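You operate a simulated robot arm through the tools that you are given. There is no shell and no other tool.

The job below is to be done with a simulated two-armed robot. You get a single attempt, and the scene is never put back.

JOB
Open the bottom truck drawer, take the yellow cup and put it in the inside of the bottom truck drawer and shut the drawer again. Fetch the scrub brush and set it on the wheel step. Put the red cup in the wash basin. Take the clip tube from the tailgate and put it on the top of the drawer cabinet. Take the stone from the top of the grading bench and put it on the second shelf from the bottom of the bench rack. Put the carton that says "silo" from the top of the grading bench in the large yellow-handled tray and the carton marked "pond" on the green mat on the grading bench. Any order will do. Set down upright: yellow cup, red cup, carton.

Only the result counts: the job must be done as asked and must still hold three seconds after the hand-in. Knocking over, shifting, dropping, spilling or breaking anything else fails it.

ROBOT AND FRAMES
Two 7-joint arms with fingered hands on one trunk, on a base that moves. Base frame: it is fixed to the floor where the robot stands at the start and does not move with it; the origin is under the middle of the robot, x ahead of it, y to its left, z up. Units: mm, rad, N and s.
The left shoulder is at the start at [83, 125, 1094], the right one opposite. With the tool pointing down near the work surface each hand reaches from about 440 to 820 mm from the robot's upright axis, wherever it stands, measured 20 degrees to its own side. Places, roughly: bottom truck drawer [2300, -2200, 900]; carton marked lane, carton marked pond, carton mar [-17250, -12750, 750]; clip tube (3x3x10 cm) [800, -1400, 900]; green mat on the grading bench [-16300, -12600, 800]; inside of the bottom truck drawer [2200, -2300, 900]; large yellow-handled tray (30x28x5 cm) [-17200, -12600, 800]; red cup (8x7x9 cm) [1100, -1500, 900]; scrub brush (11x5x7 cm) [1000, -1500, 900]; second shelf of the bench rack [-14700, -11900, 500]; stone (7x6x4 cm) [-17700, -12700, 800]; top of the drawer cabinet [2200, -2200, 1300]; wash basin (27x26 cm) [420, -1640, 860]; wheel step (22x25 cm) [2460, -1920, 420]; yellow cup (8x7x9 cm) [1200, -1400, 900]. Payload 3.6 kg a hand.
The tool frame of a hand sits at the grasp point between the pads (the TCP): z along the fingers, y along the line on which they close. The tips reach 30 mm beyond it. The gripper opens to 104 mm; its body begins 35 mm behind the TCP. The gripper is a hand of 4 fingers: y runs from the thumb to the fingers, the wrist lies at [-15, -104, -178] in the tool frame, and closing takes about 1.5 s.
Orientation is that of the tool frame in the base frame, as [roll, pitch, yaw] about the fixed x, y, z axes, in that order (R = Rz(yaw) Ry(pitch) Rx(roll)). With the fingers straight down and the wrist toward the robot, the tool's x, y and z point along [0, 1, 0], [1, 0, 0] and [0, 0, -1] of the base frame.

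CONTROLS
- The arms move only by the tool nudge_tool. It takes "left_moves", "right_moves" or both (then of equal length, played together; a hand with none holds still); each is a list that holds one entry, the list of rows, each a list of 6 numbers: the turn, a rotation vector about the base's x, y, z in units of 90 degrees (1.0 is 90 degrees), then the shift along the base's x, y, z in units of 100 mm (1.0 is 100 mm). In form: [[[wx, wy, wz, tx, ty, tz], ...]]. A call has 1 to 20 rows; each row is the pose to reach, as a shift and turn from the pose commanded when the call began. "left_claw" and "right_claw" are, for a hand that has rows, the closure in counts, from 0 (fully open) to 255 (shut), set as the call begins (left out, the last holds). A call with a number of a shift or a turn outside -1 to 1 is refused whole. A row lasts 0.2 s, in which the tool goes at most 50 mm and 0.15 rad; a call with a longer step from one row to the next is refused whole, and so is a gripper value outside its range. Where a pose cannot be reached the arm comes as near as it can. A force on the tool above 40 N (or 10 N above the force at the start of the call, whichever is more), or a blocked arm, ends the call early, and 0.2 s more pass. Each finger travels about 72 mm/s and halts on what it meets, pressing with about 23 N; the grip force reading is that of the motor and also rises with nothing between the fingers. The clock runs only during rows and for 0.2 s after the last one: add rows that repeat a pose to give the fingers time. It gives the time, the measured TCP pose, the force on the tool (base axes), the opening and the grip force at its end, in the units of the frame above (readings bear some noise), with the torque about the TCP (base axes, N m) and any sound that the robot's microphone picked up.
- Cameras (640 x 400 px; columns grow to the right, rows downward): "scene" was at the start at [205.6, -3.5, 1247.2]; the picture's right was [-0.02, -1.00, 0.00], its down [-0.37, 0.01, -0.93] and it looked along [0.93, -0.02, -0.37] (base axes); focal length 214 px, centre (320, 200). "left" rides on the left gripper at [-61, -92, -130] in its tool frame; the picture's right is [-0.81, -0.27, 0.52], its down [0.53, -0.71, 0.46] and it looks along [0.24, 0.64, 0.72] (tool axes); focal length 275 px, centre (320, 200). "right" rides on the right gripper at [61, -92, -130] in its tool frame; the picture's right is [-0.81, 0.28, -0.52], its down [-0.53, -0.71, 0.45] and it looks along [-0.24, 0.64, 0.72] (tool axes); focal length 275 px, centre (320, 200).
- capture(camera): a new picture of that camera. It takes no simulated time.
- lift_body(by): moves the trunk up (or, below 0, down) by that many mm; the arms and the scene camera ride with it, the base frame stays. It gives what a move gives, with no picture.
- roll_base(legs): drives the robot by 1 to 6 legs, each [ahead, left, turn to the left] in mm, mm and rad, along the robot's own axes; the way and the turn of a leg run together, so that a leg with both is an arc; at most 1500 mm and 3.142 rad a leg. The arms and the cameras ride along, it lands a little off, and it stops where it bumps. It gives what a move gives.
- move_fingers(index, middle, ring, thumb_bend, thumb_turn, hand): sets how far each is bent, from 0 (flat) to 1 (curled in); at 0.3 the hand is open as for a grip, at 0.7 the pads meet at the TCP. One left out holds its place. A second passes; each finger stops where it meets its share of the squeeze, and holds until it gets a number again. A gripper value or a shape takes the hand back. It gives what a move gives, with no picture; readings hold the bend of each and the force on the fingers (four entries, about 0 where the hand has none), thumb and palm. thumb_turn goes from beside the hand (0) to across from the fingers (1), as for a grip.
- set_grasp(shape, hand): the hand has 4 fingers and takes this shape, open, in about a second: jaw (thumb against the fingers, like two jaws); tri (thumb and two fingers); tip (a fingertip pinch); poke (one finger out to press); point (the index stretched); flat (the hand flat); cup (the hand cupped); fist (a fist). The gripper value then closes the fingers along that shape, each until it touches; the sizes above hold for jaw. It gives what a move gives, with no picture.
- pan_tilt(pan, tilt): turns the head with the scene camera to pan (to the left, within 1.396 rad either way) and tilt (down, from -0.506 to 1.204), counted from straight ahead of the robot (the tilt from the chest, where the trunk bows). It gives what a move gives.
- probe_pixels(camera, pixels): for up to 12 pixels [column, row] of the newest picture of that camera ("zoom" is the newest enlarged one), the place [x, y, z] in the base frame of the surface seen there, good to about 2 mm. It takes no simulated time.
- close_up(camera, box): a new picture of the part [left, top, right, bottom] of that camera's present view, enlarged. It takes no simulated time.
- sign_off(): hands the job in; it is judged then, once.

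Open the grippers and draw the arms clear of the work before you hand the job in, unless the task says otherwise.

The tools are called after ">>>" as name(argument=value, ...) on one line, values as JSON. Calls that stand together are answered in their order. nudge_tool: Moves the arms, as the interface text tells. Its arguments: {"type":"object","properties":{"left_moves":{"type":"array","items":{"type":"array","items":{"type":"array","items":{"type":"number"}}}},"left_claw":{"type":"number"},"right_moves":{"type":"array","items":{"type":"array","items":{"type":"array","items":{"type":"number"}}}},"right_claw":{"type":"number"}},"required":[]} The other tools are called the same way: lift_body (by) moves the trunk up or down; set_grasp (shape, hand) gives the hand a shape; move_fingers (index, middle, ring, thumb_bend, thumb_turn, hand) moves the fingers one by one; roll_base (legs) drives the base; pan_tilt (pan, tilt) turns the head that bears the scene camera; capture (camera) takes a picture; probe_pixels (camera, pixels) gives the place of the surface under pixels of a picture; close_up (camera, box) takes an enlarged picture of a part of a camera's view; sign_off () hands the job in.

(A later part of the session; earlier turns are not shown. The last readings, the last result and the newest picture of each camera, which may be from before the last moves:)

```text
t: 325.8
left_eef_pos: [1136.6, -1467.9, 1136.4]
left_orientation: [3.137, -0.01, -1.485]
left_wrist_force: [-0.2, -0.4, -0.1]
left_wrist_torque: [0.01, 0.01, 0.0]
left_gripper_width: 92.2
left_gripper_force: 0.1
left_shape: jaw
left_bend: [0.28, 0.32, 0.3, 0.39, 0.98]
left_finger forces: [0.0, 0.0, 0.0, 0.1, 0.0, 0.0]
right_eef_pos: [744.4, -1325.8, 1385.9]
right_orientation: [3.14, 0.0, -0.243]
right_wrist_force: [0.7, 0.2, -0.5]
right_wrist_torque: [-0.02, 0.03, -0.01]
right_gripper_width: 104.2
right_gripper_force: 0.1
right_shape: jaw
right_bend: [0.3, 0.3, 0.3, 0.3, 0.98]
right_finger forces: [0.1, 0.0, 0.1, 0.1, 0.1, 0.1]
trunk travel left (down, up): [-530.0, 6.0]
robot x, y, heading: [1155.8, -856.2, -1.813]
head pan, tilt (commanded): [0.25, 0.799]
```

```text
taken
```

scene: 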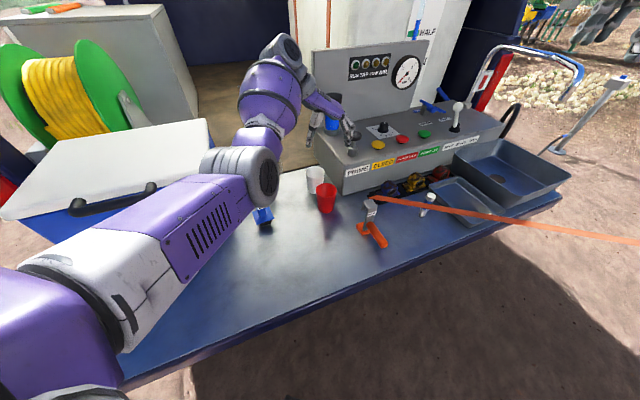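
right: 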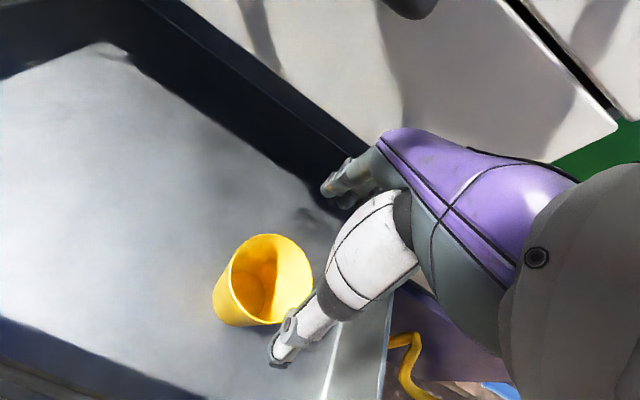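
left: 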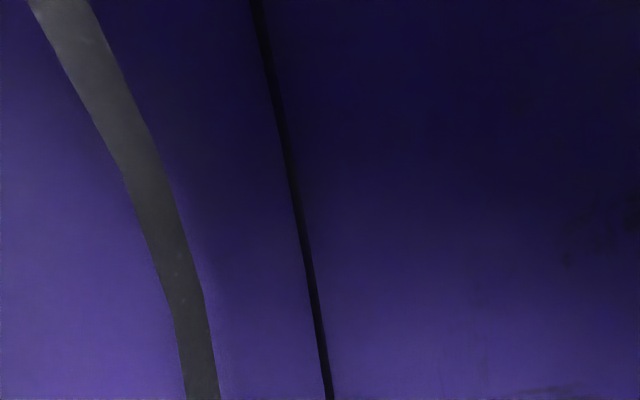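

The hand is in line over the red cup, though its own camera is masked by the forearm. I check the arm's heights over the blue stamp and jug before going lower.

>>> probe_pixels(camera="scene", pixels=[[255, 190], [265, 180], [230, 165], [215, 220], [190, 250], [270, 100], [320, 100], [345, 125], [315, 135], [250, 200], [130, 330], [262, 160]])

>>> close_up(camera="scene", box=[220, 20, 400, 240])

```text
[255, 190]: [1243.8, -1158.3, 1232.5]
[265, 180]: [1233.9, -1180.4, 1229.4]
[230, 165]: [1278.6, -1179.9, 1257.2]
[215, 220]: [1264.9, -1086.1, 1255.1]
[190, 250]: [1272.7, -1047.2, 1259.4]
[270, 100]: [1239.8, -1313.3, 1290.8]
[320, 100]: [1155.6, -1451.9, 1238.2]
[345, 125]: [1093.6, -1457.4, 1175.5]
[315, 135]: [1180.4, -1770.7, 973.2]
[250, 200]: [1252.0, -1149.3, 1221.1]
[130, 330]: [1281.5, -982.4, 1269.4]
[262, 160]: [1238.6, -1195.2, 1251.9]
```

```text
1.82 times, centred on (310, 130) of scene
```

zoom: 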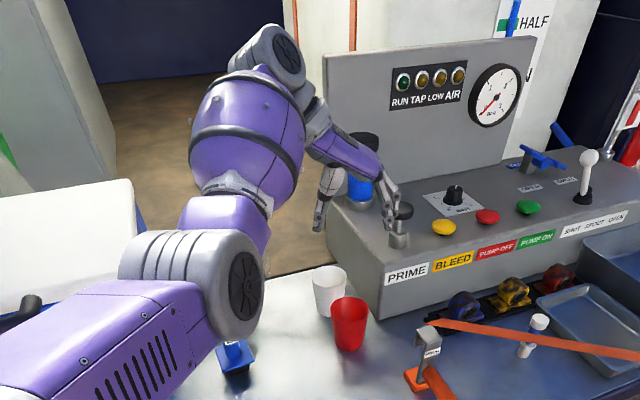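

The arm is well above everything and the fingers straddle the red cup's axis. I descend to z≈955 in two moves.

>>> nudge_tool(left_moves=[[[0, 0, 0, 0, -0.01, -0.25], [0, 0, 0, 0, -0.03, -0.5], [0, 0, 0, 0, -0.03, -0.75], [0, 0, 0, 0, -0.03, -1.0], [0, 0, 0, 0, -0.03, -1.0]]])

>>> close_up(camera="scene", box=[240, 80, 400, 240])

>>> capture(camera="left")

```text
t: 327.0
left_eef_pos: [1134.8, -1473.1, 1035.6]
left_orientation: [3.138, -0.013, -1.486]
left_wrist_force: [0.3, 0.1, 0.6]
left_wrist_torque: [0.02, 0.03, -0.01]
left_gripper_width: 91.9
left_gripper_force: 0.0
left_shape: jaw
left_bend: [0.28, 0.32, 0.3, 0.39, 0.98]
left_finger forces: [0.1, 0.0, 0.0, 0.0, 0.0, 0.0]
right_eef_pos: [744.7, -1325.9, 1384.4]
right_orientation: [3.138, 0.0, -0.242]
right_wrist_force: [-0.1, 0.1, 0.3]
right_wrist_torque: [-0.02, -0.01, -0.02]
right_gripper_width: 104.0
right_gripper_force: 0.2
right_shape: jaw
right_bend: [0.3, 0.3, 0.3, 0.3, 0.98]
right_finger forces: [0.0, 0.1, 0.1, 0.1, 0.1, 0.1]
trunk travel left (down, up): [-530.0, 6.0]
robot x, y, heading: [1156.3, -858.0, -1.816]
head pan, tilt (commanded): [0.25, 0.799]
```

```text
2.50 times, centred on (320, 160) of scene
```

zoom: 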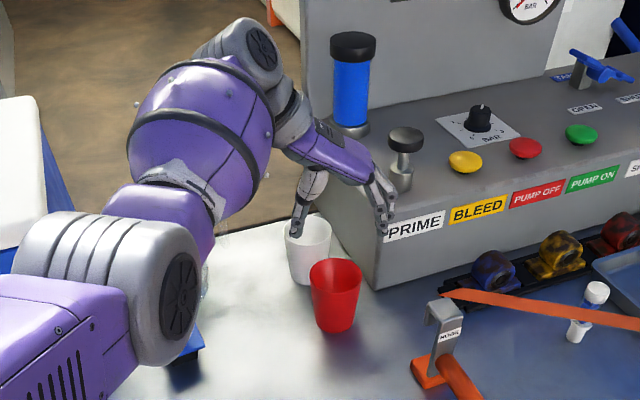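

```text
taken
```

left: 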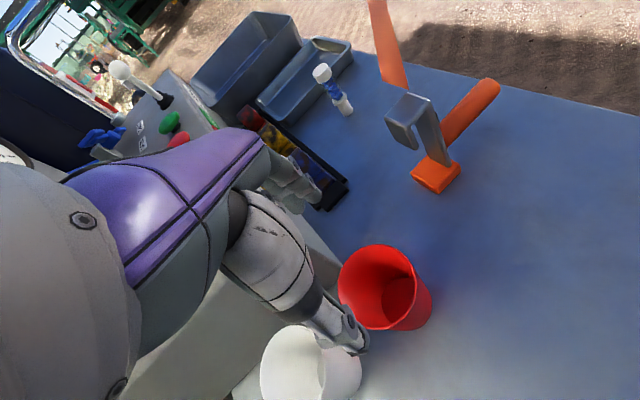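

The left camera now sees the red cup at (385,290) between the fingers. I check the elbow's height and lower 80 mm.

>>> probe_pixels(camera="zoom", pixels=[[150, 350], [185, 300], [100, 380], [200, 210], [310, 210], [385, 210], [298, 230], [180, 340]])

>>> nudge_tool(left_moves=[[[0, 0, 0, 0.01, 0.01, -0.2], [0, 0, 0, 0.02, 0.02, -0.4], [0, 0, 0, 0.02, 0.02, -0.6], [0, 0, 0, 0.02, 0.02, -0.8], [0, 0, 0, 0.02, 0.02, -0.8]]])

>>> capture(camera="left")

>>> close_up(camera="scene", box=[200, 80, 400, 280])

```text
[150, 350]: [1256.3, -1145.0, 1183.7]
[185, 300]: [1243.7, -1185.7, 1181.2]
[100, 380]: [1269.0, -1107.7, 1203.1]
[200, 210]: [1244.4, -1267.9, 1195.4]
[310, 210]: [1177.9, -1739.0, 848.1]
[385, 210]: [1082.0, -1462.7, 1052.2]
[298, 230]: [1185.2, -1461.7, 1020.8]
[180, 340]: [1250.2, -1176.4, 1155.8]
```

```text
t: 328.2
left_eef_pos: [1138.8, -1471.0, 953.3]
left_orientation: [3.137, -0.013, -1.487]
left_wrist_force: [-0.2, -0.5, -0.2]
left_wrist_torque: [0.0, 0.0, -0.01]
left_gripper_width: 91.8
left_gripper_force: 0.0
left_shape: jaw
left_bend: [0.28, 0.32, 0.3, 0.39, 0.98]
left_finger forces: [0.0, 0.0, 0.1, 0.0, 0.1, 0.0]
right_eef_pos: [743.6, -1326.5, 1384.7]
right_orientation: [3.138, 0.0, -0.24]
right_wrist_force: [0.6, 0.3, 0.6]
right_wrist_torque: [-0.01, 0.05, -0.02]
right_gripper_width: 103.7
right_gripper_force: 0.0
right_shape: jaw
right_bend: [0.3, 0.3, 0.3, 0.3, 0.98]
right_finger forces: [0.0, 0.1, 0.1, 0.0, 0.0, 0.1]
trunk travel left (down, up): [-530.0, 6.0]
robot x, y, heading: [1157.6, -856.8, -1.812]
head pan, tilt (commanded): [0.25, 0.799]
```

```text
taken
```

left: 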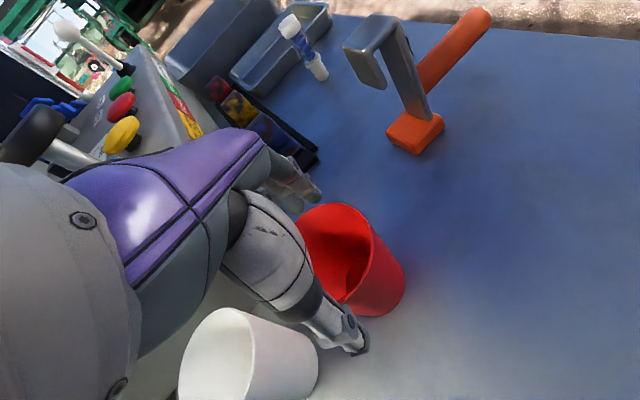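

```text
2.00 times, centred on (300, 180) of scene
```

zoom: 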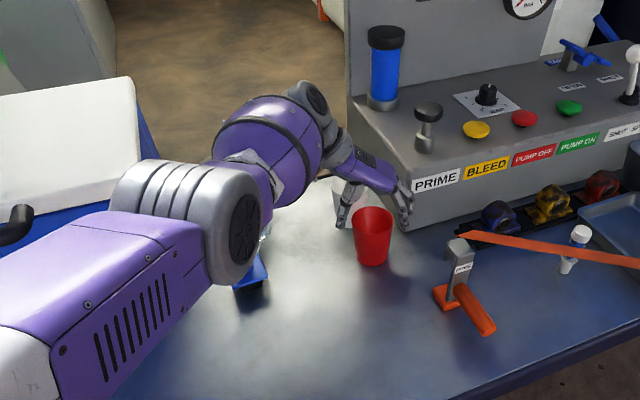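

Everything is aligned: TCP (1139,-1471), cup centre (1137,-1471). I lower to z≈916.

>>> nudge_tool(left_moves=[[[0, 0, 0, -0.01, 0, -0.1], [0, 0, 0, -0.015, 0, -0.2], [0, 0, 0, -0.015, 0, -0.3], [0, 0, 0, -0.015, 0, -0.36], [0, 0, 0, -0.015, 0, -0.36]]])

>>> capture(camera="left")

```text
t: 329.4
left_eef_pos: [1136.5, -1464.7, 926.9]
left_orientation: [3.138, -0.013, -1.484]
left_wrist_force: [-0.2, -0.1, 0.5]
left_wrist_torque: [0.03, 0.03, 0.01]
left_gripper_width: 91.9
left_gripper_force: 0.0
left_shape: jaw
left_bend: [0.28, 0.32, 0.3, 0.39, 0.98]
left_finger forces: [0.0, 0.1, 0.1, 0.0, 0.1, 0.0]
left hand out of reach, approached as far as the arm can: row 2, 3, 4, 5
right_eef_pos: [743.7, -1326.3, 1384.5]
right_orientation: [3.138, -0.001, -0.242]
right_wrist_force: [-0.2, -0.7, -0.1]
right_wrist_torque: [0.0, -0.01, -0.02]
right_gripper_width: 104.1
right_gripper_force: 0.1
right_shape: jaw
right_bend: [0.3, 0.3, 0.3, 0.3, 0.98]
right_finger forces: [0.0, 0.0, 0.1, 0.0, 0.1, 0.1]
trunk travel left (down, up): [-530.0, 6.0]
robot x, y, heading: [1160.6, -852.0, -1.814]
head pan, tilt (commanded): [0.25, 0.799]
```

```text
taken
```

left: 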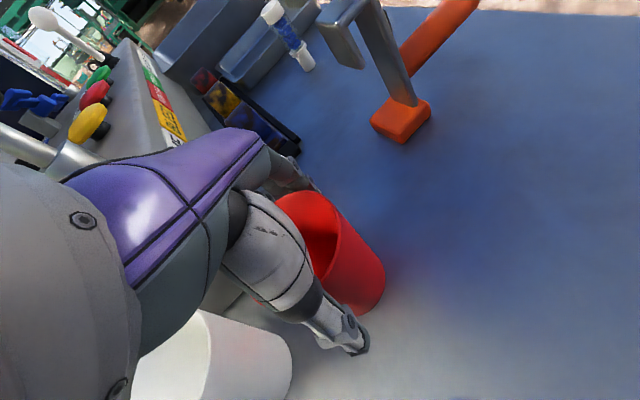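

The arm runs out of reach 10 mm too high. I raise the hand to z≈1080, bring the base 60 mm closer, and come down again.

>>> nudge_tool(left_moves=[[[0, 0, 0, 0, 0, 0.25], [0, 0, 0, 0, 0, 0.5], [0, 0, 0, 0, 0, 0.75], [0, 0, 0, 0, 0, 1.0], [0, 0, 0, 0, 0, 1.0]]])

>>> nudge_tool(left_moves=[[[0, 0, 0, 0, 0.1, 0.25], [0, 0, 0, 0, 0.3, 0.5], [0, 0, 0, 0, 0.5, 0.6], [0, 0, 0, 0, 0.5, 0.6]]])

>>> roll_base(legs=[[60, 0, 0]])

>>> capture(camera="scene")

```text
t: 330.6
left_eef_pos: [1134.1, -1487.9, 1024.5]
left_orientation: [3.139, -0.011, -1.485]
left_wrist_force: [0.0, -0.1, -0.4]
left_wrist_torque: [0.0, -0.05, -0.02]
left_gripper_width: 91.9
left_gripper_force: 0.0
left_shape: jaw
left_bend: [0.28, 0.32, 0.3, 0.39, 0.98]
left_finger forces: [0.0, 0.0, 0.0, 0.1, 0.0, 0.1]
left hand out of reach, approached as far as the arm can: row 1, 2, 3, 4, 5
right_eef_pos: [744.7, -1326.3, 1384.6]
right_orientation: [3.138, 0.001, -0.241]
right_wrist_force: [0.1, -1.0, 0.2]
right_wrist_torque: [0.01, 0.02, 0.01]
right_gripper_width: 103.8
right_gripper_force: 0.2
right_shape: jaw
right_bend: [0.3, 0.3, 0.3, 0.3, 0.98]
right_finger forces: [0.0, 0.0, 0.0, 0.0, 0.0, 0.0]
trunk travel left (down, up): [-530.0, 6.0]
robot x, y, heading: [1159.1, -854.9, -1.81]
head pan, tilt (commanded): [0.25, 0.799]
```

```text
t: 331.6
left_eef_pos: [1126.4, -1494.8, 1072.7]
left_orientation: [3.139, -0.01, -1.486]
left_wrist_force: [-0.3, 0.1, -0.5]
left_wrist_torque: [0.02, 0.03, 0.01]
left_gripper_width: 91.9
left_gripper_force: 0.2
left_shape: jaw
left_bend: [0.28, 0.32, 0.3, 0.39, 0.98]
left_finger forces: [0.0, 0.0, 0.0, 0.0, 0.1, 0.0]
left hand out of reach, approached as far as the arm can: row 1, 2, 3, 4
right_eef_pos: [743.9, -1325.5, 1384.2]
right_orientation: [3.137, 0.001, -0.24]
right_wrist_force: [1.2, 0.3, -0.4]
right_wrist_torque: [-0.02, -0.02, 0.01]
right_gripper_width: 103.7
right_gripper_force: 0.1
right_shape: jaw
right_bend: [0.3, 0.3, 0.3, 0.3, 0.98]
right_finger forces: [0.1, 0.0, 0.0, 0.0, 0.0, 0.0]
trunk travel left (down, up): [-530.0, 6.0]
robot x, y, heading: [1155.9, -851.9, -1.817]
head pan, tilt (commanded): [0.25, 0.799]
```

```text
t: 332.6
left_eef_pos: [1117.2, -1537.2, 1066.1]
left_orientation: [-3.131, 0.015, -1.5]
left_wrist_force: [5.8, 8.8, 2.0]
left_wrist_torque: [-0.13, 0.16, -0.31]
left_gripper_width: 92.0
left_gripper_force: 0.2
left_shape: jaw
left_bend: [0.28, 0.32, 0.35, 0.39, 0.98]
left_finger forces: [0.0, 0.1, 11.3, 0.1, 0.1, 0.0]
right_eef_pos: [732.4, -1378.4, 1384.6]
right_orientation: [3.139, 0.0, -0.239]
right_wrist_force: [0.7, 0.1, 0.1]
right_wrist_torque: [0.02, 0.02, 0.0]
right_gripper_width: 103.8
right_gripper_force: 0.0
right_shape: jaw
right_bend: [0.3, 0.3, 0.3, 0.3, 0.98]
right_finger forces: [0.0, 0.0, 0.1, 0.0, 0.0, 0.1]
trunk travel left (down, up): [-530.0, 6.0]
robot x, y, heading: [1143.4, -905.5, -1.814]
head pan, tilt (commanded): [0.25, 0.799]
stopped in leg 1: the force on the tool passed its limit at 52 N (the readings are from after the stop); the commanded pose is now the measured one
```

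```text
taken
```

scene: 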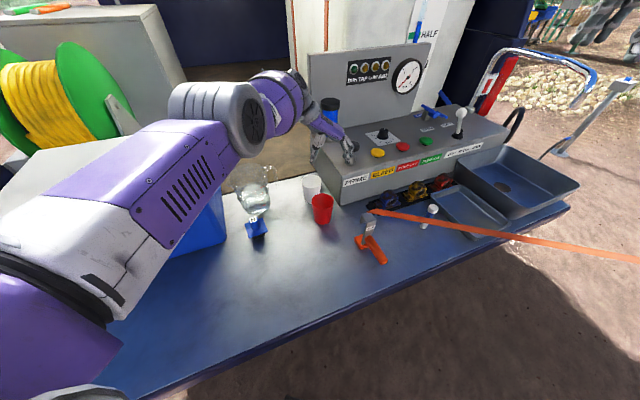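

The fingers bumped into the PRIME plunger (52 N) because the arm couldn't follow my retreat. I back the base off straight away and inspect the plunger.

>>> roll_base(legs=[[-80, 0, 0]])

>>> capture(camera="scene")

>>> close_up(camera="scene", box=[290, 80, 450, 220])

```text
t: 333.7
left_eef_pos: [1135.1, -1460.2, 1068.5]
left_orientation: [-3.136, 0.011, -1.496]
left_wrist_force: [0.5, -0.5, -0.5]
left_wrist_torque: [-0.01, -0.02, -0.01]
left_gripper_width: 91.9
left_gripper_force: 0.0
left_shape: jaw
left_bend: [0.28, 0.32, 0.31, 0.39, 0.98]
left_finger forces: [0.0, 0.0, 0.1, 0.1, 0.1, 0.0]
right_eef_pos: [751.9, -1298.2, 1385.1]
right_orientation: [3.14, 0.002, -0.237]
right_wrist_force: [0.0, 0.2, 0.7]
right_wrist_torque: [0.01, -0.01, -0.04]
right_gripper_width: 103.8
right_gripper_force: 0.1
right_shape: jaw
right_bend: [0.3, 0.3, 0.3, 0.3, 0.98]
right_finger forces: [0.0, 0.0, 0.0, 0.0, 0.1, 0.0]
trunk travel left (down, up): [-530.0, 6.0]
robot x, y, heading: [1165.0, -826.4, -1.813]
head pan, tilt (commanded): [0.25, 0.799]
```

```text
taken
```

scene: 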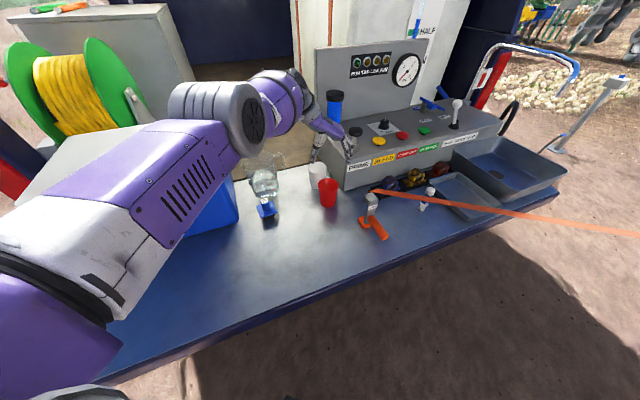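

```text
2.86 times, centred on (370, 150) of scene
```

zoom: 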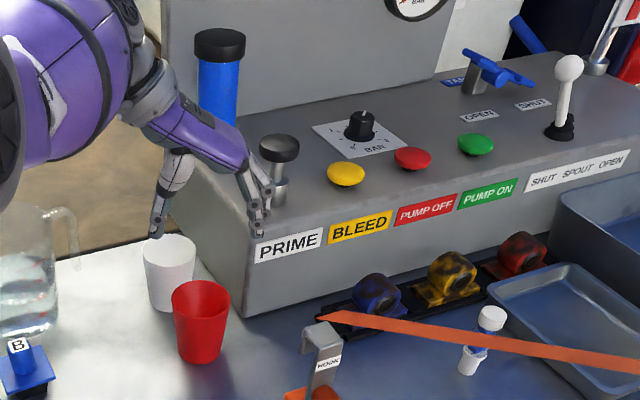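

The plunger looks as before. I probe its knob to compare with the earlier position (1038,-1598,1081).

>>> probe_pixels(camera="zoom", pixels=[[280, 143], [270, 150], [290, 150], [280, 190], [346, 172], [412, 157], [220, 45]])

```text
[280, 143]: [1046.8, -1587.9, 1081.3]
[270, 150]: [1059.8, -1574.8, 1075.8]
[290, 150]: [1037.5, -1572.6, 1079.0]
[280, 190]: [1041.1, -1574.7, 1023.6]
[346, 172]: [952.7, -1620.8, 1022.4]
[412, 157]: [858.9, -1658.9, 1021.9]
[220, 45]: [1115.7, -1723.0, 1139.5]
```

The knob is unchanged (z=1081). I now raise the hand well above the box first and check that the arm follows.

>>> nudge_tool(left_moves=[[[0, 0, 0, 0.02, 0.1, 0.2], [0, 0, 0, 0.04, 0.2, 0.4], [0, 0, 0, 0.06, 0.3, 0.6], [0, 0, 0, 0.08, 0.4, 0.8], [0, 0, 0, 0.08, 0.4, 1.0], [0, 0, 0, 0.08, 0.4, 1.0]]])

>>> capture(camera="scene")

```text
t: 335.1
left_eef_pos: [1135.4, -1462.2, 1171.9]
left_orientation: [-3.134, 0.013, -1.5]
left_wrist_force: [-0.5, -0.4, 0.9]
left_wrist_torque: [0.0, 0.0, -0.01]
left_gripper_width: 92.0
left_gripper_force: 0.0
left_shape: jaw
left_bend: [0.28, 0.32, 0.3, 0.39, 0.98]
left_finger forces: [0.0, 0.0, 0.0, 0.0, 0.1, 0.0]
left hand out of reach, approached as far as the arm can: row 1, 2, 3, 4, 5, 6
right_eef_pos: [752.1, -1299.6, 1383.9]
right_orientation: [3.14, 0.0, -0.237]
right_wrist_force: [-1.4, 0.2, -0.8]
right_wrist_torque: [0.02, -0.01, 0.0]
right_gripper_width: 103.9
right_gripper_force: 0.0
right_shape: jaw
right_bend: [0.3, 0.3, 0.3, 0.3, 0.98]
right_finger forces: [0.0, 0.0, 0.1, 0.0, 0.0, 0.1]
trunk travel left (down, up): [-530.0, 6.0]
robot x, y, heading: [1162.9, -828.3, -1.815]
head pan, tilt (commanded): [0.25, 0.799]
```

```text
taken
```

scene: 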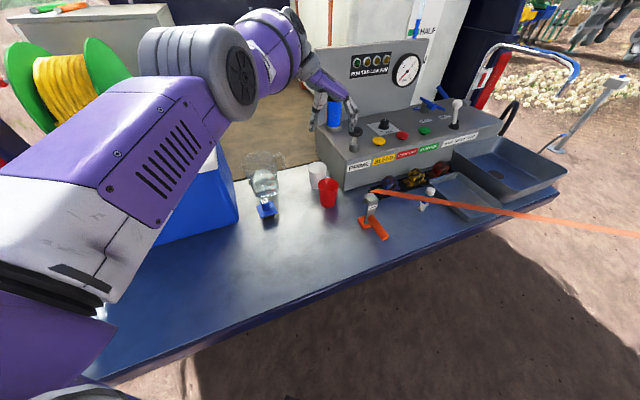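

The wrist is at its turning limit. A milder angle also fits (fingers toward the box corner with ~17 mm to spare), so I turn the hand back by +0.68 rad to yaw ≈ -0.82.

>>> nudge_tool(left_moves=[[[0, 0, 0.087, 0, 0, 0.05], [0, 0, 0.173, 0, 0.02, 0.1], [0, 0, 0.26, 0, 0.04, 0.1], [0, 0, 0.346, 0, 0.06, 0.1], [0, 0, 0.433, 0, 0.06, 0.1], [0, 0, 0.433, 0, 0.06, 0.1]]])

>>> capture(camera="left")

>>> capture(camera="scene")

```text
t: 336.5
left_eef_pos: [1120.9, -1521.4, 1188.6]
left_orientation: [-3.135, 0.014, -0.817]
left_wrist_force: [0.5, -0.1, -0.6]
left_wrist_torque: [0.0, 0.02, -0.01]
left_gripper_width: 91.9
left_gripper_force: 0.0
left_shape: jaw
left_bend: [0.28, 0.32, 0.3, 0.39, 0.98]
left_finger forces: [0.0, 0.0, 0.0, 0.0, 0.1, 0.1]
left hand out of reach, approached as far as the arm can: row 1, 2, 3, 4, 5, 6
right_eef_pos: [752.3, -1298.9, 1384.5]
right_orientation: [3.138, 0.002, -0.239]
right_wrist_force: [-0.1, 0.1, 0.1]
right_wrist_torque: [0.01, 0.0, -0.02]
right_gripper_width: 103.7
right_gripper_force: 0.2
right_shape: jaw
right_bend: [0.3, 0.3, 0.3, 0.3, 0.98]
right_finger forces: [0.0, 0.0, 0.0, 0.1, 0.0, 0.0]
trunk travel left (down, up): [-530.0, 6.0]
robot x, y, heading: [1163.6, -826.7, -1.813]
head pan, tilt (commanded): [0.25, 0.799]
```

```text
taken
```

left: 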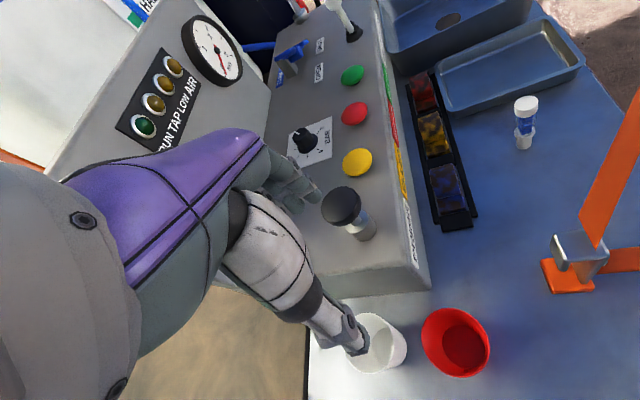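

```text
taken
```

scene: 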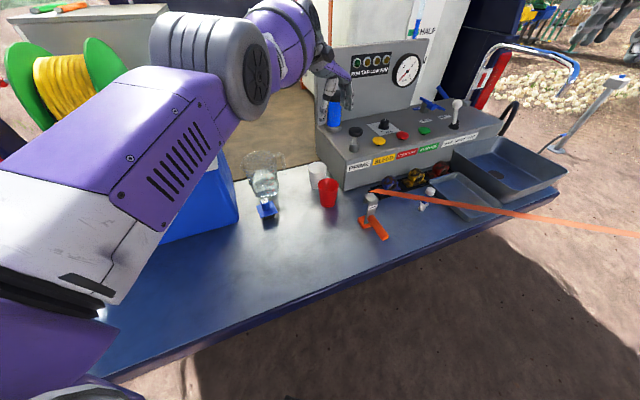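

Still stuck against a joint limit. I retrace to the natural pose: turn the hand back to its default yaw and raise it.

>>> nudge_tool(left_moves=[[[0, 0, 0.09, 0, 0.05, 0.2], [0, 0, 0.18, 0, 0.1, 0.4], [0, 0, 0.27, 0, 0.15, 0.6], [0, 0, 0.36, 0, 0.2, 0.8], [0, 0, 0.36, 0, 0.2, 1.0], [0, 0, 0.36, 0, 0.2, 1.0]]])

>>> nudge_tool(left_moves=[[[0, 0, 0, 0.1, 0.2, 0.2], [0, 0, 0, 0.2, 0.4, 0.4], [0, 0, 0, 0.3, 0.6, 0.6], [0, 0, 0, 0.4, 0.8, 0.8], [0, 0, 0, 0.5, 0.9, 1.0], [0, 0, 0, 0.5, 0.9, 1.0]]])

>>> capture(camera="scene")

```text
t: 337.9
left_eef_pos: [1114.0, -1524.7, 1294.2]
left_orientation: [-3.134, 0.011, -0.254]
left_wrist_force: [0.5, -0.4, -0.1]
left_wrist_torque: [-0.01, 0.02, -0.02]
left_gripper_width: 91.9
left_gripper_force: 0.1
left_shape: jaw
left_bend: [0.28, 0.32, 0.3, 0.39, 0.98]
left_finger forces: [0.0, 0.0, 0.0, 0.0, 0.0, 0.0]
left hand out of reach, approached as far as the arm can: row 1, 2, 3, 4, 5, 6
right_eef_pos: [752.2, -1299.5, 1384.6]
right_orientation: [3.139, 0.003, -0.238]
right_wrist_force: [-0.3, -0.7, 0.1]
right_wrist_torque: [-0.03, -0.02, -0.02]
right_gripper_width: 103.9
right_gripper_force: 0.1
right_shape: jaw
right_bend: [0.3, 0.3, 0.3, 0.3, 0.98]
right_finger forces: [0.0, 0.1, 0.0, 0.0, 0.1, 0.0]
trunk travel left (down, up): [-530.0, 6.0]
robot x, y, heading: [1166.5, -827.5, -1.813]
head pan, tilt (commanded): [0.25, 0.799]
```

```text
t: 339.3
left_eef_pos: [1148.5, -1481.1, 1415.7]
left_orientation: [-3.133, 0.014, -0.253]
left_wrist_force: [0.8, 0.3, 0.1]
left_wrist_torque: [-0.02, 0.01, -0.02]
left_gripper_width: 91.9
left_gripper_force: 0.1
left_shape: jaw
left_bend: [0.28, 0.32, 0.3, 0.39, 0.98]
left_finger forces: [0.1, 0.0, 0.0, 0.1, 0.1, 0.1]
left hand out of reach, approached as far as the arm can: row 1, 2, 3, 4, 5, 6
right_eef_pos: [752.3, -1299.1, 1385.1]
right_orientation: [-3.141, 0.001, -0.237]
right_wrist_force: [0.3, 0.0, 0.6]
right_wrist_torque: [0.02, 0.03, 0.01]
right_gripper_width: 103.8
right_gripper_force: 0.1
right_shape: jaw
right_bend: [0.3, 0.3, 0.3, 0.3, 0.98]
right_finger forces: [0.0, 0.0, 0.0, 0.0, 0.0, 0.0]
trunk travel left (down, up): [-530.0, 6.0]
robot x, y, heading: [1164.0, -829.8, -1.812]
head pan, tilt (commanded): [0.25, 0.799]
```

```text
taken
```

scene: 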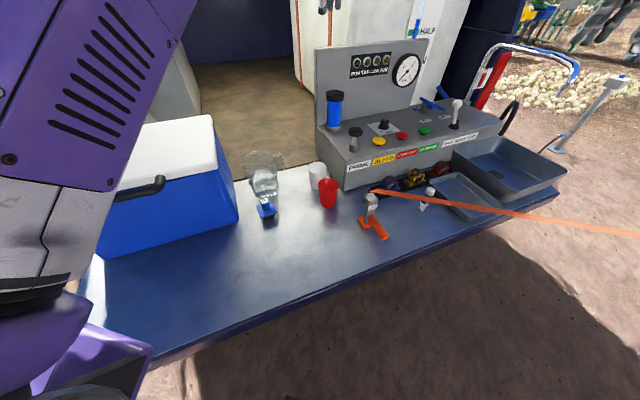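

The arm creeps back toward its natural pose. I keep retracting it toward the start posture (443 ahead, 195 left).

>>> nudge_tool(left_moves=[[[0, 0, 0, 0.15, 0.2, 0.1], [0, 0, 0, 0.3, 0.4, 0.2], [0, 0, 0, 0.45, 0.6, 0.3], [0, 0, 0, 0.6, 0.8, 0.3], [0, 0, 0, 0.7, 1.0, 0.3], [0, 0, 0, 0.7, 1.0, 0.3]]])

>>> nudge_tool(left_moves=[[[0, 0, 0, 0.1, 0.2, 0.1], [0, 0, 0, 0.2, 0.4, 0.1], [0, 0, 0, 0.3, 0.6, 0.1], [0, 0, 0, 0.4, 0.8, 0.1], [0, 0, 0, 0.4, 0.9, 0.1], [0, 0, 0, 0.4, 0.9, 0.1]]])

>>> capture(camera="scene")

```text
t: 340.7
left_eef_pos: [1195.9, -1448.4, 1484.5]
left_orientation: [-3.135, 0.011, -0.253]
left_wrist_force: [0.2, 0.7, 0.2]
left_wrist_torque: [0.01, 0.02, -0.02]
left_gripper_width: 91.6
left_gripper_force: 0.1
left_shape: jaw
left_bend: [0.28, 0.32, 0.3, 0.39, 0.98]
left_finger forces: [0.1, 0.1, 0.1, 0.0, 0.0, 0.0]
left hand out of reach, approached as far as the arm can: row 1, 2, 3, 4, 5, 6
right_eef_pos: [752.4, -1297.9, 1383.9]
right_orientation: [3.138, 0.003, -0.241]
right_wrist_force: [0.2, 0.6, 0.9]
right_wrist_torque: [-0.02, 0.05, -0.04]
right_gripper_width: 103.9
right_gripper_force: 0.1
right_shape: jaw
right_bend: [0.3, 0.3, 0.3, 0.3, 0.98]
right_finger forces: [0.0, 0.1, 0.0, 0.0, 0.1, 0.0]
trunk travel left (down, up): [-530.0, 6.0]
robot x, y, heading: [1161.0, -825.4, -1.81]
head pan, tilt (commanded): [0.25, 0.799]
```

```text
t: 342.1
left_eef_pos: [1220.1, -1416.8, 1528.3]
left_orientation: [-3.134, 0.013, -0.253]
left_wrist_force: [-0.6, 0.3, -0.2]
left_wrist_torque: [0.03, 0.04, -0.05]
left_gripper_width: 91.9
left_gripper_force: 0.1
left_shape: jaw
left_bend: [0.28, 0.32, 0.3, 0.39, 0.98]
left_finger forces: [0.1, 0.0, 0.0, 0.0, 0.1, 0.0]
left hand out of reach, approached as far as the arm can: row 1, 2, 3, 4, 5, 6
right_eef_pos: [752.3, -1299.3, 1385.0]
right_orientation: [3.14, 0.002, -0.238]
right_wrist_force: [-0.1, 0.5, 0.2]
right_wrist_torque: [-0.03, -0.02, -0.03]
right_gripper_width: 104.1
right_gripper_force: 0.0
right_shape: jaw
right_bend: [0.3, 0.3, 0.3, 0.3, 0.98]
right_finger forces: [0.0, 0.0, 0.1, 0.0, 0.1, 0.0]
trunk travel left (down, up): [-530.0, 6.0]
robot x, y, heading: [1161.8, -830.1, -1.809]
head pan, tilt (commanded): [0.25, 0.799]
```

```text
taken
```

scene: 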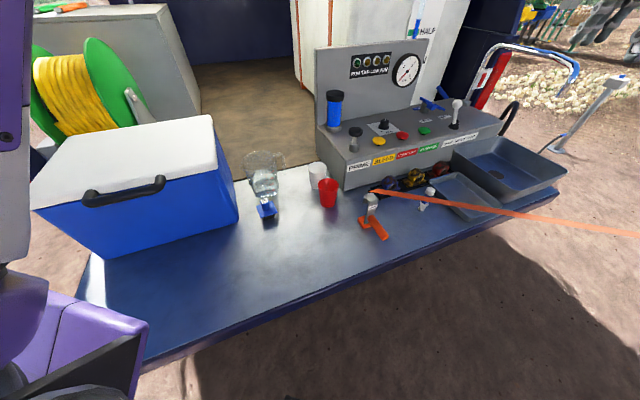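

The arm behaves as if another joint is at its limit. I look at the left arm's posture with the head turned to it.

>>> pan_tilt(pan=0.7, tilt=0.0)

>>> capture(camera="scene")

>>> capture(camera="left")

```text
t: 343.2
left_eef_pos: [1220.6, -1419.0, 1527.3]
left_orientation: [-3.134, 0.013, -0.253]
left_wrist_force: [0.0, -0.3, 0.1]
left_wrist_torque: [0.01, -0.01, -0.01]
left_gripper_width: 91.9
left_gripper_force: 0.2
left_shape: jaw
left_bend: [0.28, 0.32, 0.3, 0.39, 0.98]
left_finger forces: [0.0, 0.0, 0.0, 0.1, 0.1, 0.0]
right_eef_pos: [751.8, -1299.3, 1383.9]
right_orientation: [3.141, 0.004, -0.24]
right_wrist_force: [0.1, 0.3, 0.0]
right_wrist_torque: [-0.01, -0.02, 0.03]
right_gripper_width: 103.8
right_gripper_force: 0.2
right_shape: jaw
right_bend: [0.3, 0.3, 0.3, 0.3, 0.98]
right_finger forces: [0.1, 0.0, 0.1, 0.0, 0.1, 0.1]
trunk travel left (down, up): [-530.0, 6.0]
robot x, y, heading: [1159.8, -828.1, -1.814]
head pan, tilt (commanded): [0.7, 0.0]
```

```text
taken
```

scene: 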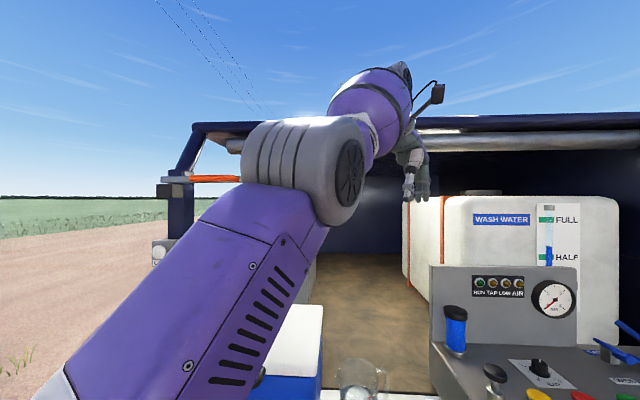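

```text
taken
```

left: 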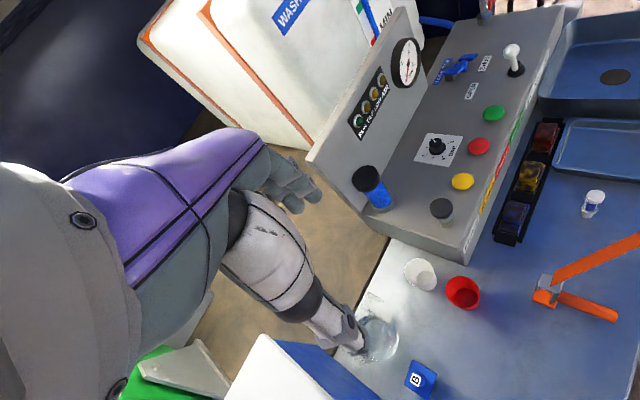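

The arm is almost straight (a singular posture). I back away from the truck to have free space for unfolding it.

>>> roll_base(legs=[[-500, 0, 0]])

>>> nudge_tool(left_moves=[[[0.0, 0, 0, 0, 0, -0.3], [0, 0, 0, 0, 0, -0.6], [0, 0, 0, 0, 0, -0.9], [0, 0, 0, 0, 0.1, -1.0], [0, 0, 0, 0, 0.2, -1.0], [0, 0, 0, 0, 0.3, -1.0]]])

>>> capture(camera="scene")

```text
t: 346.2
left_eef_pos: [1343.1, -928.9, 1526.8]
left_orientation: [-3.133, 0.011, -0.243]
left_wrist_force: [0.1, -0.1, 0.2]
left_wrist_torque: [-0.02, -0.02, -0.03]
left_gripper_width: 91.8
left_gripper_force: 0.0
left_shape: jaw
left_bend: [0.28, 0.32, 0.3, 0.39, 0.98]
left_finger forces: [0.1, 0.0, 0.0, 0.0, 0.0, 0.0]
right_eef_pos: [874.4, -813.9, 1383.3]
right_orientation: [3.138, 0.002, -0.23]
right_wrist_force: [1.1, -0.2, 0.3]
right_wrist_torque: [0.01, 0.02, 0.02]
right_gripper_width: 103.9
right_gripper_force: 0.1
right_shape: jaw
right_bend: [0.3, 0.3, 0.3, 0.3, 0.98]
right_finger forces: [0.1, 0.1, 0.0, 0.1, 0.0, 0.1]
trunk travel left (down, up): [-530.0, 6.0]
robot x, y, heading: [1279.6, -339.2, -1.804]
head pan, tilt (commanded): [0.7, 0.0]
```

```text
t: 347.6
left_eef_pos: [1336.3, -972.7, 1471.1]
left_orientation: [-3.134, 0.012, -0.245]
left_wrist_force: [-0.7, 0.0, 0.2]
left_wrist_torque: [-0.02, -0.01, -0.01]
left_gripper_width: 91.9
left_gripper_force: 0.0
left_shape: jaw
left_bend: [0.28, 0.32, 0.3, 0.39, 0.98]
left_finger forces: [0.1, 0.0, 0.0, 0.1, 0.0, 0.0]
left hand out of reach, approached as far as the arm can: row 1, 2, 3, 4, 5, 6
right_eef_pos: [873.3, -814.4, 1385.2]
right_orientation: [3.139, 0.002, -0.23]
right_wrist_force: [1.0, -0.1, -0.1]
right_wrist_torque: [0.01, 0.04, 0.0]
right_gripper_width: 104.1
right_gripper_force: 0.1
right_shape: jaw
right_bend: [0.3, 0.3, 0.3, 0.3, 0.98]
right_finger forces: [0.0, 0.0, 0.0, 0.0, 0.0, 0.0]
trunk travel left (down, up): [-530.0, 6.0]
robot x, y, heading: [1282.4, -337.0, -1.8]
head pan, tilt (commanded): [0.7, 0.0]
```

```text
taken
```

scene: 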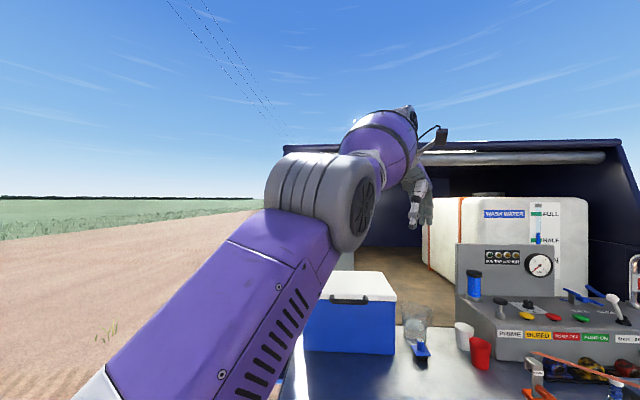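

I try to unlock the elbow by pitching the hand forward (which asks the wrist to come much closer).

>>> nudge_tool(left_moves=[[[-0.085, 0.02, 0, 0, 0, 0], [-0.17, 0.04, 0, 0, 0, 0], [-0.255, 0.06, 0, 0.0, 0.1, -0.1], [-0.34, 0.08, 0, 0.0, 0.2, -0.2], [-0.425, 0.1, 0, 0, 0.3, -0.3], [-0.51, 0.12, 0, 0, 0.4, -0.4], [-0.51, 0.12, 0, 0, 0.4, -0.4]]])

>>> capture(camera="scene")

```text
t: 349.2
left_eef_pos: [1278.6, -1092.1, 1544.9]
left_orientation: [2.365, 0.0, -0.248]
left_wrist_force: [0.8, 0.2, 0.2]
left_wrist_torque: [0.02, -0.03, 0.02]
left_gripper_width: 91.6
left_gripper_force: 0.1
left_shape: jaw
left_bend: [0.28, 0.32, 0.3, 0.39, 0.98]
left_finger forces: [0.1, 0.0, 0.1, 0.0, 0.0, 0.1]
left hand out of reach, approached as far as the arm can: row 1, 2, 3, 4, 5, 6, 7
right_eef_pos: [872.9, -812.9, 1384.3]
right_orientation: [3.138, 0.0, -0.232]
right_wrist_force: [0.0, 0.1, 0.4]
right_wrist_torque: [0.01, -0.01, -0.04]
right_gripper_width: 103.8
right_gripper_force: 0.0
right_shape: jaw
right_bend: [0.3, 0.3, 0.3, 0.3, 0.98]
right_finger forces: [0.0, 0.0, 0.1, 0.1, 0.0, 0.0]
trunk travel left (down, up): [-530.0, 6.0]
robot x, y, heading: [1279.9, -336.7, -1.804]
head pan, tilt (commanded): [0.7, 0.0]
```

```text
taken
```

scene: 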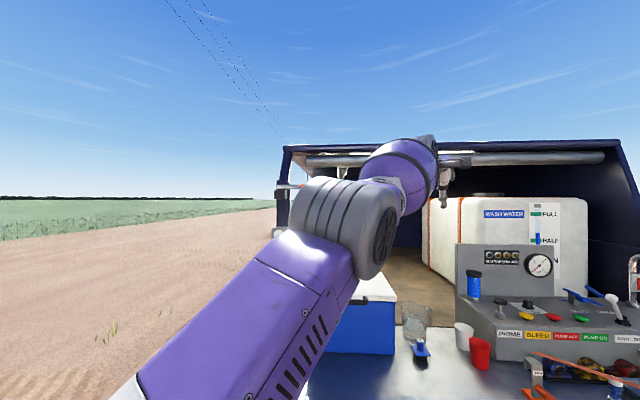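

The wrist still stays at full stretch. I try a small trunk move, which earlier made the arm re-solve its posture.

>>> lift_body(by=-60)

>>> capture(camera="scene")

```text
t: 350.2
left_eef_pos: [1262.1, -1164.6, 1325.0]
left_orientation: [2.576, 0.002, -0.248]
left_wrist_force: [0.6, 0.0, 0.1]
left_wrist_torque: [0.01, 0.0, -0.01]
left_gripper_width: 92.0
left_gripper_force: 0.0
left_shape: jaw
left_bend: [0.28, 0.32, 0.3, 0.39, 0.98]
left_finger forces: [0.0, 0.0, 0.0, 0.0, 0.0, 0.0]
right_eef_pos: [874.7, -813.5, 1325.4]
right_orientation: [3.138, 0.0, -0.231]
right_wrist_force: [0.5, -0.3, -0.1]
right_wrist_torque: [-0.01, -0.01, -0.03]
right_gripper_width: 103.8
right_gripper_force: 0.0
right_shape: jaw
right_bend: [0.3, 0.3, 0.3, 0.3, 0.98]
right_finger forces: [0.0, 0.0, 0.0, 0.1, 0.0, 0.1]
trunk travel left (down, up): [-470.0, 66.0]
robot x, y, heading: [1281.8, -337.5, -1.799]
head pan, tilt (commanded): [0.7, 0.0]
```

```text
taken
```

scene: 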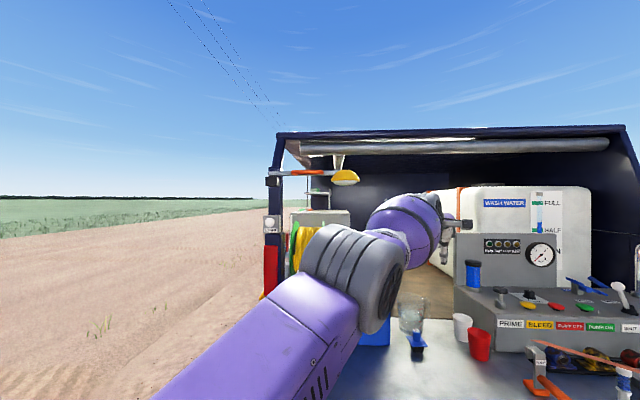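

The whole arm seems rigid and straight. I test a sideways motion (left and slightly inward) to see in which direction the elbow will give.

>>> nudge_tool(left_moves=[[[0, 0, 0, 0.3, 0, 0], [0, 0, 0, 0.6, 0.05, 0], [0, 0, 0, 0.9, 0.1, 0], [0, 0, 0, 1.0, 0.3, 0], [0, 0, 0, 1.0, 0.5, 0], [0, 0, 0, 1.0, 0.7, 0], [0, 0, 0, 1.0, 0.7, 0]]])

>>> capture(camera="scene")

```text
t: 351.8
left_eef_pos: [1353.1, -1176.1, 1331.3]
left_orientation: [2.578, 0.004, -0.25]
left_wrist_force: [-0.6, -0.3, 0.2]
left_wrist_torque: [-0.03, 0.02, 0.02]
left_gripper_width: 91.6
left_gripper_force: 0.1
left_shape: jaw
left_bend: [0.28, 0.32, 0.3, 0.39, 0.98]
left_finger forces: [0.0, 0.0, 0.0, 0.0, 0.0, 0.0]
left hand out of reach, approached as far as the arm can: row 1, 2, 3, 4, 5, 6, 7
right_eef_pos: [873.6, -812.8, 1323.8]
right_orientation: [3.139, 0.001, -0.229]
right_wrist_force: [-0.1, 0.8, -0.8]
right_wrist_torque: [0.0, 0.0, -0.01]
right_gripper_width: 103.8
right_gripper_force: 0.1
right_shape: jaw
right_bend: [0.3, 0.3, 0.3, 0.3, 0.98]
right_finger forces: [0.0, 0.0, 0.0, 0.1, 0.0, 0.0]
trunk travel left (down, up): [-470.0, 66.0]
robot x, y, heading: [1280.9, -338.9, -1.8]
head pan, tilt (commanded): [0.7, 0.0]
```

```text
taken
```

scene: 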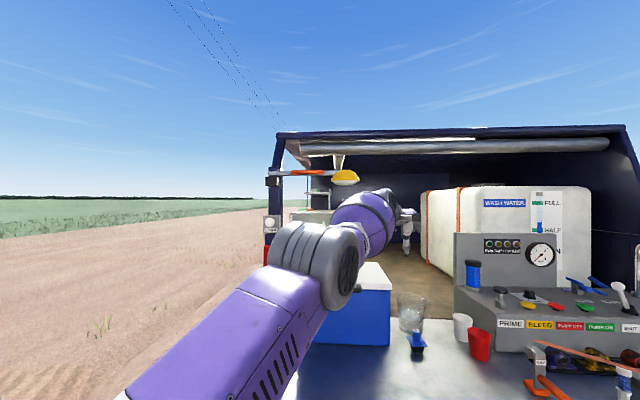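

I measure the arm in 3D: probing the elbow disc, forearm barrel, wrist and upper arm.

>>> probe_pixels(camera="scene", pixels=[[347, 270], [310, 240], [330, 300], [360, 215], [375, 225], [385, 200], [405, 225], [260, 330], [200, 370], [340, 340], [370, 250], [407, 245]])

>>> close_up(camera="scene", box=[120, 150, 460, 400])

```text
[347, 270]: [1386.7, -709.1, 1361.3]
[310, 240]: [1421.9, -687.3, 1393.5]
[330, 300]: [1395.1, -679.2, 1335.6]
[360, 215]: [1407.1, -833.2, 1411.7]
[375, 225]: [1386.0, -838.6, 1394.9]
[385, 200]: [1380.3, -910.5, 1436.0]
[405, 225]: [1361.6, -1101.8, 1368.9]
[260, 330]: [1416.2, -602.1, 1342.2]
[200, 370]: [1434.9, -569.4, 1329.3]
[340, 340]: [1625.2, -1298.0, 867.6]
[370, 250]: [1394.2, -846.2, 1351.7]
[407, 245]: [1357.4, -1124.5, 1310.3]
```

```text
1.60 times, centred on (290, 275) of scene
```

zoom: 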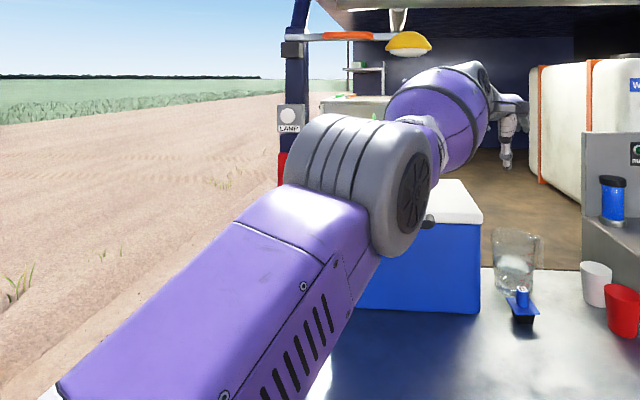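

The arm is straight within ~16°. I back off further for free room and then swing the hand down along its arc, hoping to loosen the elbow there.

>>> roll_base(legs=[[-500, 0, 0]])

>>> nudge_tool(left_moves=[[[0, 0, 0, 0, 0, -0.25], [0, 0, 0, 0, 0.05, -0.5], [0, 0, 0, 0, 0.1, -0.75], [0, 0, 0, 0, 0.3, -1.0], [0, 0, 0, 0, 0.5, -1.0], [0, 0, 0, 0, 0.7, -1.0], [0, 0, 0, 0, 0.9, -1.0], [0, 0, 0, 0, 1.0, -1.0]]])

>>> nudge_tool(left_moves=[[[0, 0, 0, 0, 0, -0.25], [0, 0, 0, 0, 0.05, -0.5], [0, 0, 0, 0, 0.1, -0.75], [0, 0, 0, 0, 0.3, -1.0], [0, 0, 0, 0, 0.5, -1.0], [0, 0, 0, 0, 0.7, -1.0], [0, 0, 0, 0, 0.9, -1.0], [0, 0, 0, 0, 1.0, -1.0]]])

```text
t: 354.7
left_eef_pos: [1474.1, -688.1, 1332.9]
left_orientation: [2.577, 0.003, -0.238]
left_wrist_force: [0.0, 0.1, 0.0]
left_wrist_torque: [0.01, 0.02, -0.01]
left_gripper_width: 91.8
left_gripper_force: 0.0
left_shape: jaw
left_bend: [0.28, 0.32, 0.3, 0.39, 0.98]
left_finger forces: [0.0, 0.0, 0.0, 0.0, 0.0, 0.0]
right_eef_pos: [989.9, -330.2, 1324.5]
right_orientation: [3.14, 0.002, -0.221]
right_wrist_force: [-0.8, -0.9, 0.7]
right_wrist_torque: [0.02, -0.02, 0.02]
right_gripper_width: 104.1
right_gripper_force: 0.0
right_shape: jaw
right_bend: [0.3, 0.3, 0.3, 0.3, 0.98]
right_finger forces: [0.1, 0.0, 0.0, 0.0, 0.0, 0.0]
trunk travel left (down, up): [-470.0, 66.0]
robot x, y, heading: [1392.4, 148.4, -1.795]
head pan, tilt (commanded): [0.7, 0.0]
```

```text
t: 356.5
left_eef_pos: [1469.5, -709.6, 1244.0]
left_orientation: [2.58, 0.003, -0.241]
left_wrist_force: [-0.1, 0.1, -0.6]
left_wrist_torque: [0.01, 0.04, -0.02]
left_gripper_width: 91.9
left_gripper_force: 0.1
left_shape: jaw
left_bend: [0.28, 0.32, 0.3, 0.39, 0.98]
left_finger forces: [0.0, 0.0, 0.0, 0.1, 0.0, 0.0]
left hand out of reach, approached as far as the arm can: row 1, 2, 3, 4, 5, 6, 7, 8
right_eef_pos: [990.7, -331.4, 1324.4]
right_orientation: [3.141, 0.002, -0.222]
right_wrist_force: [0.2, -0.8, 0.6]
right_wrist_torque: [0.0, 0.02, 0.03]
right_gripper_width: 104.1
right_gripper_force: 0.1
right_shape: jaw
right_bend: [0.3, 0.3, 0.3, 0.3, 0.98]
right_finger forces: [0.0, 0.0, 0.0, 0.0, 0.0, 0.1]
trunk travel left (down, up): [-470.0, 66.0]
robot x, y, heading: [1393.0, 151.9, -1.796]
head pan, tilt (commanded): [0.7, 0.0]
```

```text
t: 358.3
left_eef_pos: [1466.5, -715.4, 1146.4]
left_orientation: [2.578, 0.003, -0.239]
left_wrist_force: [0.6, 0.8, 0.5]
left_wrist_torque: [-0.02, -0.01, 0.02]
left_gripper_width: 91.9
left_gripper_force: 0.0
left_shape: jaw
left_bend: [0.28, 0.32, 0.3, 0.39, 0.98]
left_finger forces: [0.0, 0.1, 0.0, 0.1, 0.1, 0.0]
left hand out of reach, approached as far as the arm can: row 2, 3, 4, 5, 6, 7, 8
right_eef_pos: [989.6, -331.8, 1324.9]
right_orientation: [3.138, 0.002, -0.221]
right_wrist_force: [-0.1, -1.2, -0.6]
right_wrist_torque: [-0.04, -0.03, -0.01]
right_gripper_width: 104.0
right_gripper_force: 0.0
right_shape: jaw
right_bend: [0.3, 0.3, 0.3, 0.3, 0.98]
right_finger forces: [0.0, 0.0, 0.0, 0.0, 0.0, 0.1]
trunk travel left (down, up): [-470.0, 66.0]
robot x, y, heading: [1389.6, 147.1, -1.793]
head pan, tilt (commanded): [0.7, 0.0]
```

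Still locked. I try the strongest orientation cue: pitching the hand until the fingers point forward and then upward, which should force the forearm to rise.

>>> nudge_tool(left_moves=[[[-0.09, 0.02, 0, 0, 0.0, 0], [-0.18, 0.042, 0, 0, 0.0, 0], [-0.27, 0.063, 0, 0, 0.0, 0], [-0.36, 0.084, 0, 0, 0.0, 0], [-0.45, 0.105, 0, 0, 0, 0], [-0.54, 0.126, 0, 0, 0, 0], [-0.63, 0.147, 0, 0, 0, 0], [-0.72, 0.168, 0, 0, 0.1, 0], [-0.81, 0.189, 0, 0, 0.2, 0], [-0.9, 0.21, 0, 0, 0.3, 0], [-0.9, 0.21, 0, 0, 0.3, 0]]])

>>> capture(camera="scene")

```text
t: 360.7
left_eef_pos: [1470.8, -599.8, 1173.8]
left_orientation: [1.127, -0.01, -0.234]
left_wrist_force: [0.4, -0.5, -0.8]
left_wrist_torque: [-0.02, 0.01, -0.02]
left_gripper_width: 91.9
left_gripper_force: 0.1
left_shape: jaw
left_bend: [0.28, 0.32, 0.3, 0.39, 0.98]
left_finger forces: [0.0, 0.0, 0.0, 0.0, 0.0, 0.0]
left hand out of reach, approached as far as the arm can: row 1, 2, 3, 4, 5, 6, 7, 8, 9, 10, 11
right_eef_pos: [991.5, -332.0, 1324.5]
right_orientation: [3.139, 0.001, -0.221]
right_wrist_force: [0.6, 0.7, 0.4]
right_wrist_torque: [0.0, 0.0, -0.02]
right_gripper_width: 104.1
right_gripper_force: 0.2
right_shape: jaw
right_bend: [0.3, 0.3, 0.3, 0.3, 0.98]
right_finger forces: [0.1, 0.0, 0.1, 0.0, 0.1, 0.1]
trunk travel left (down, up): [-470.0, 66.0]
robot x, y, heading: [1395.7, 149.7, -1.793]
head pan, tilt (commanded): [0.7, 0.0]
```

```text
taken
```

scene: 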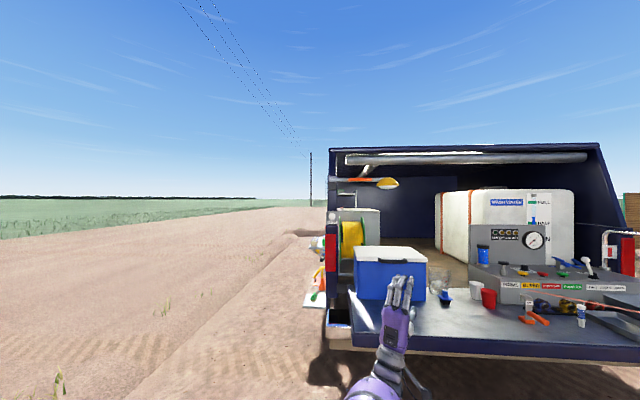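

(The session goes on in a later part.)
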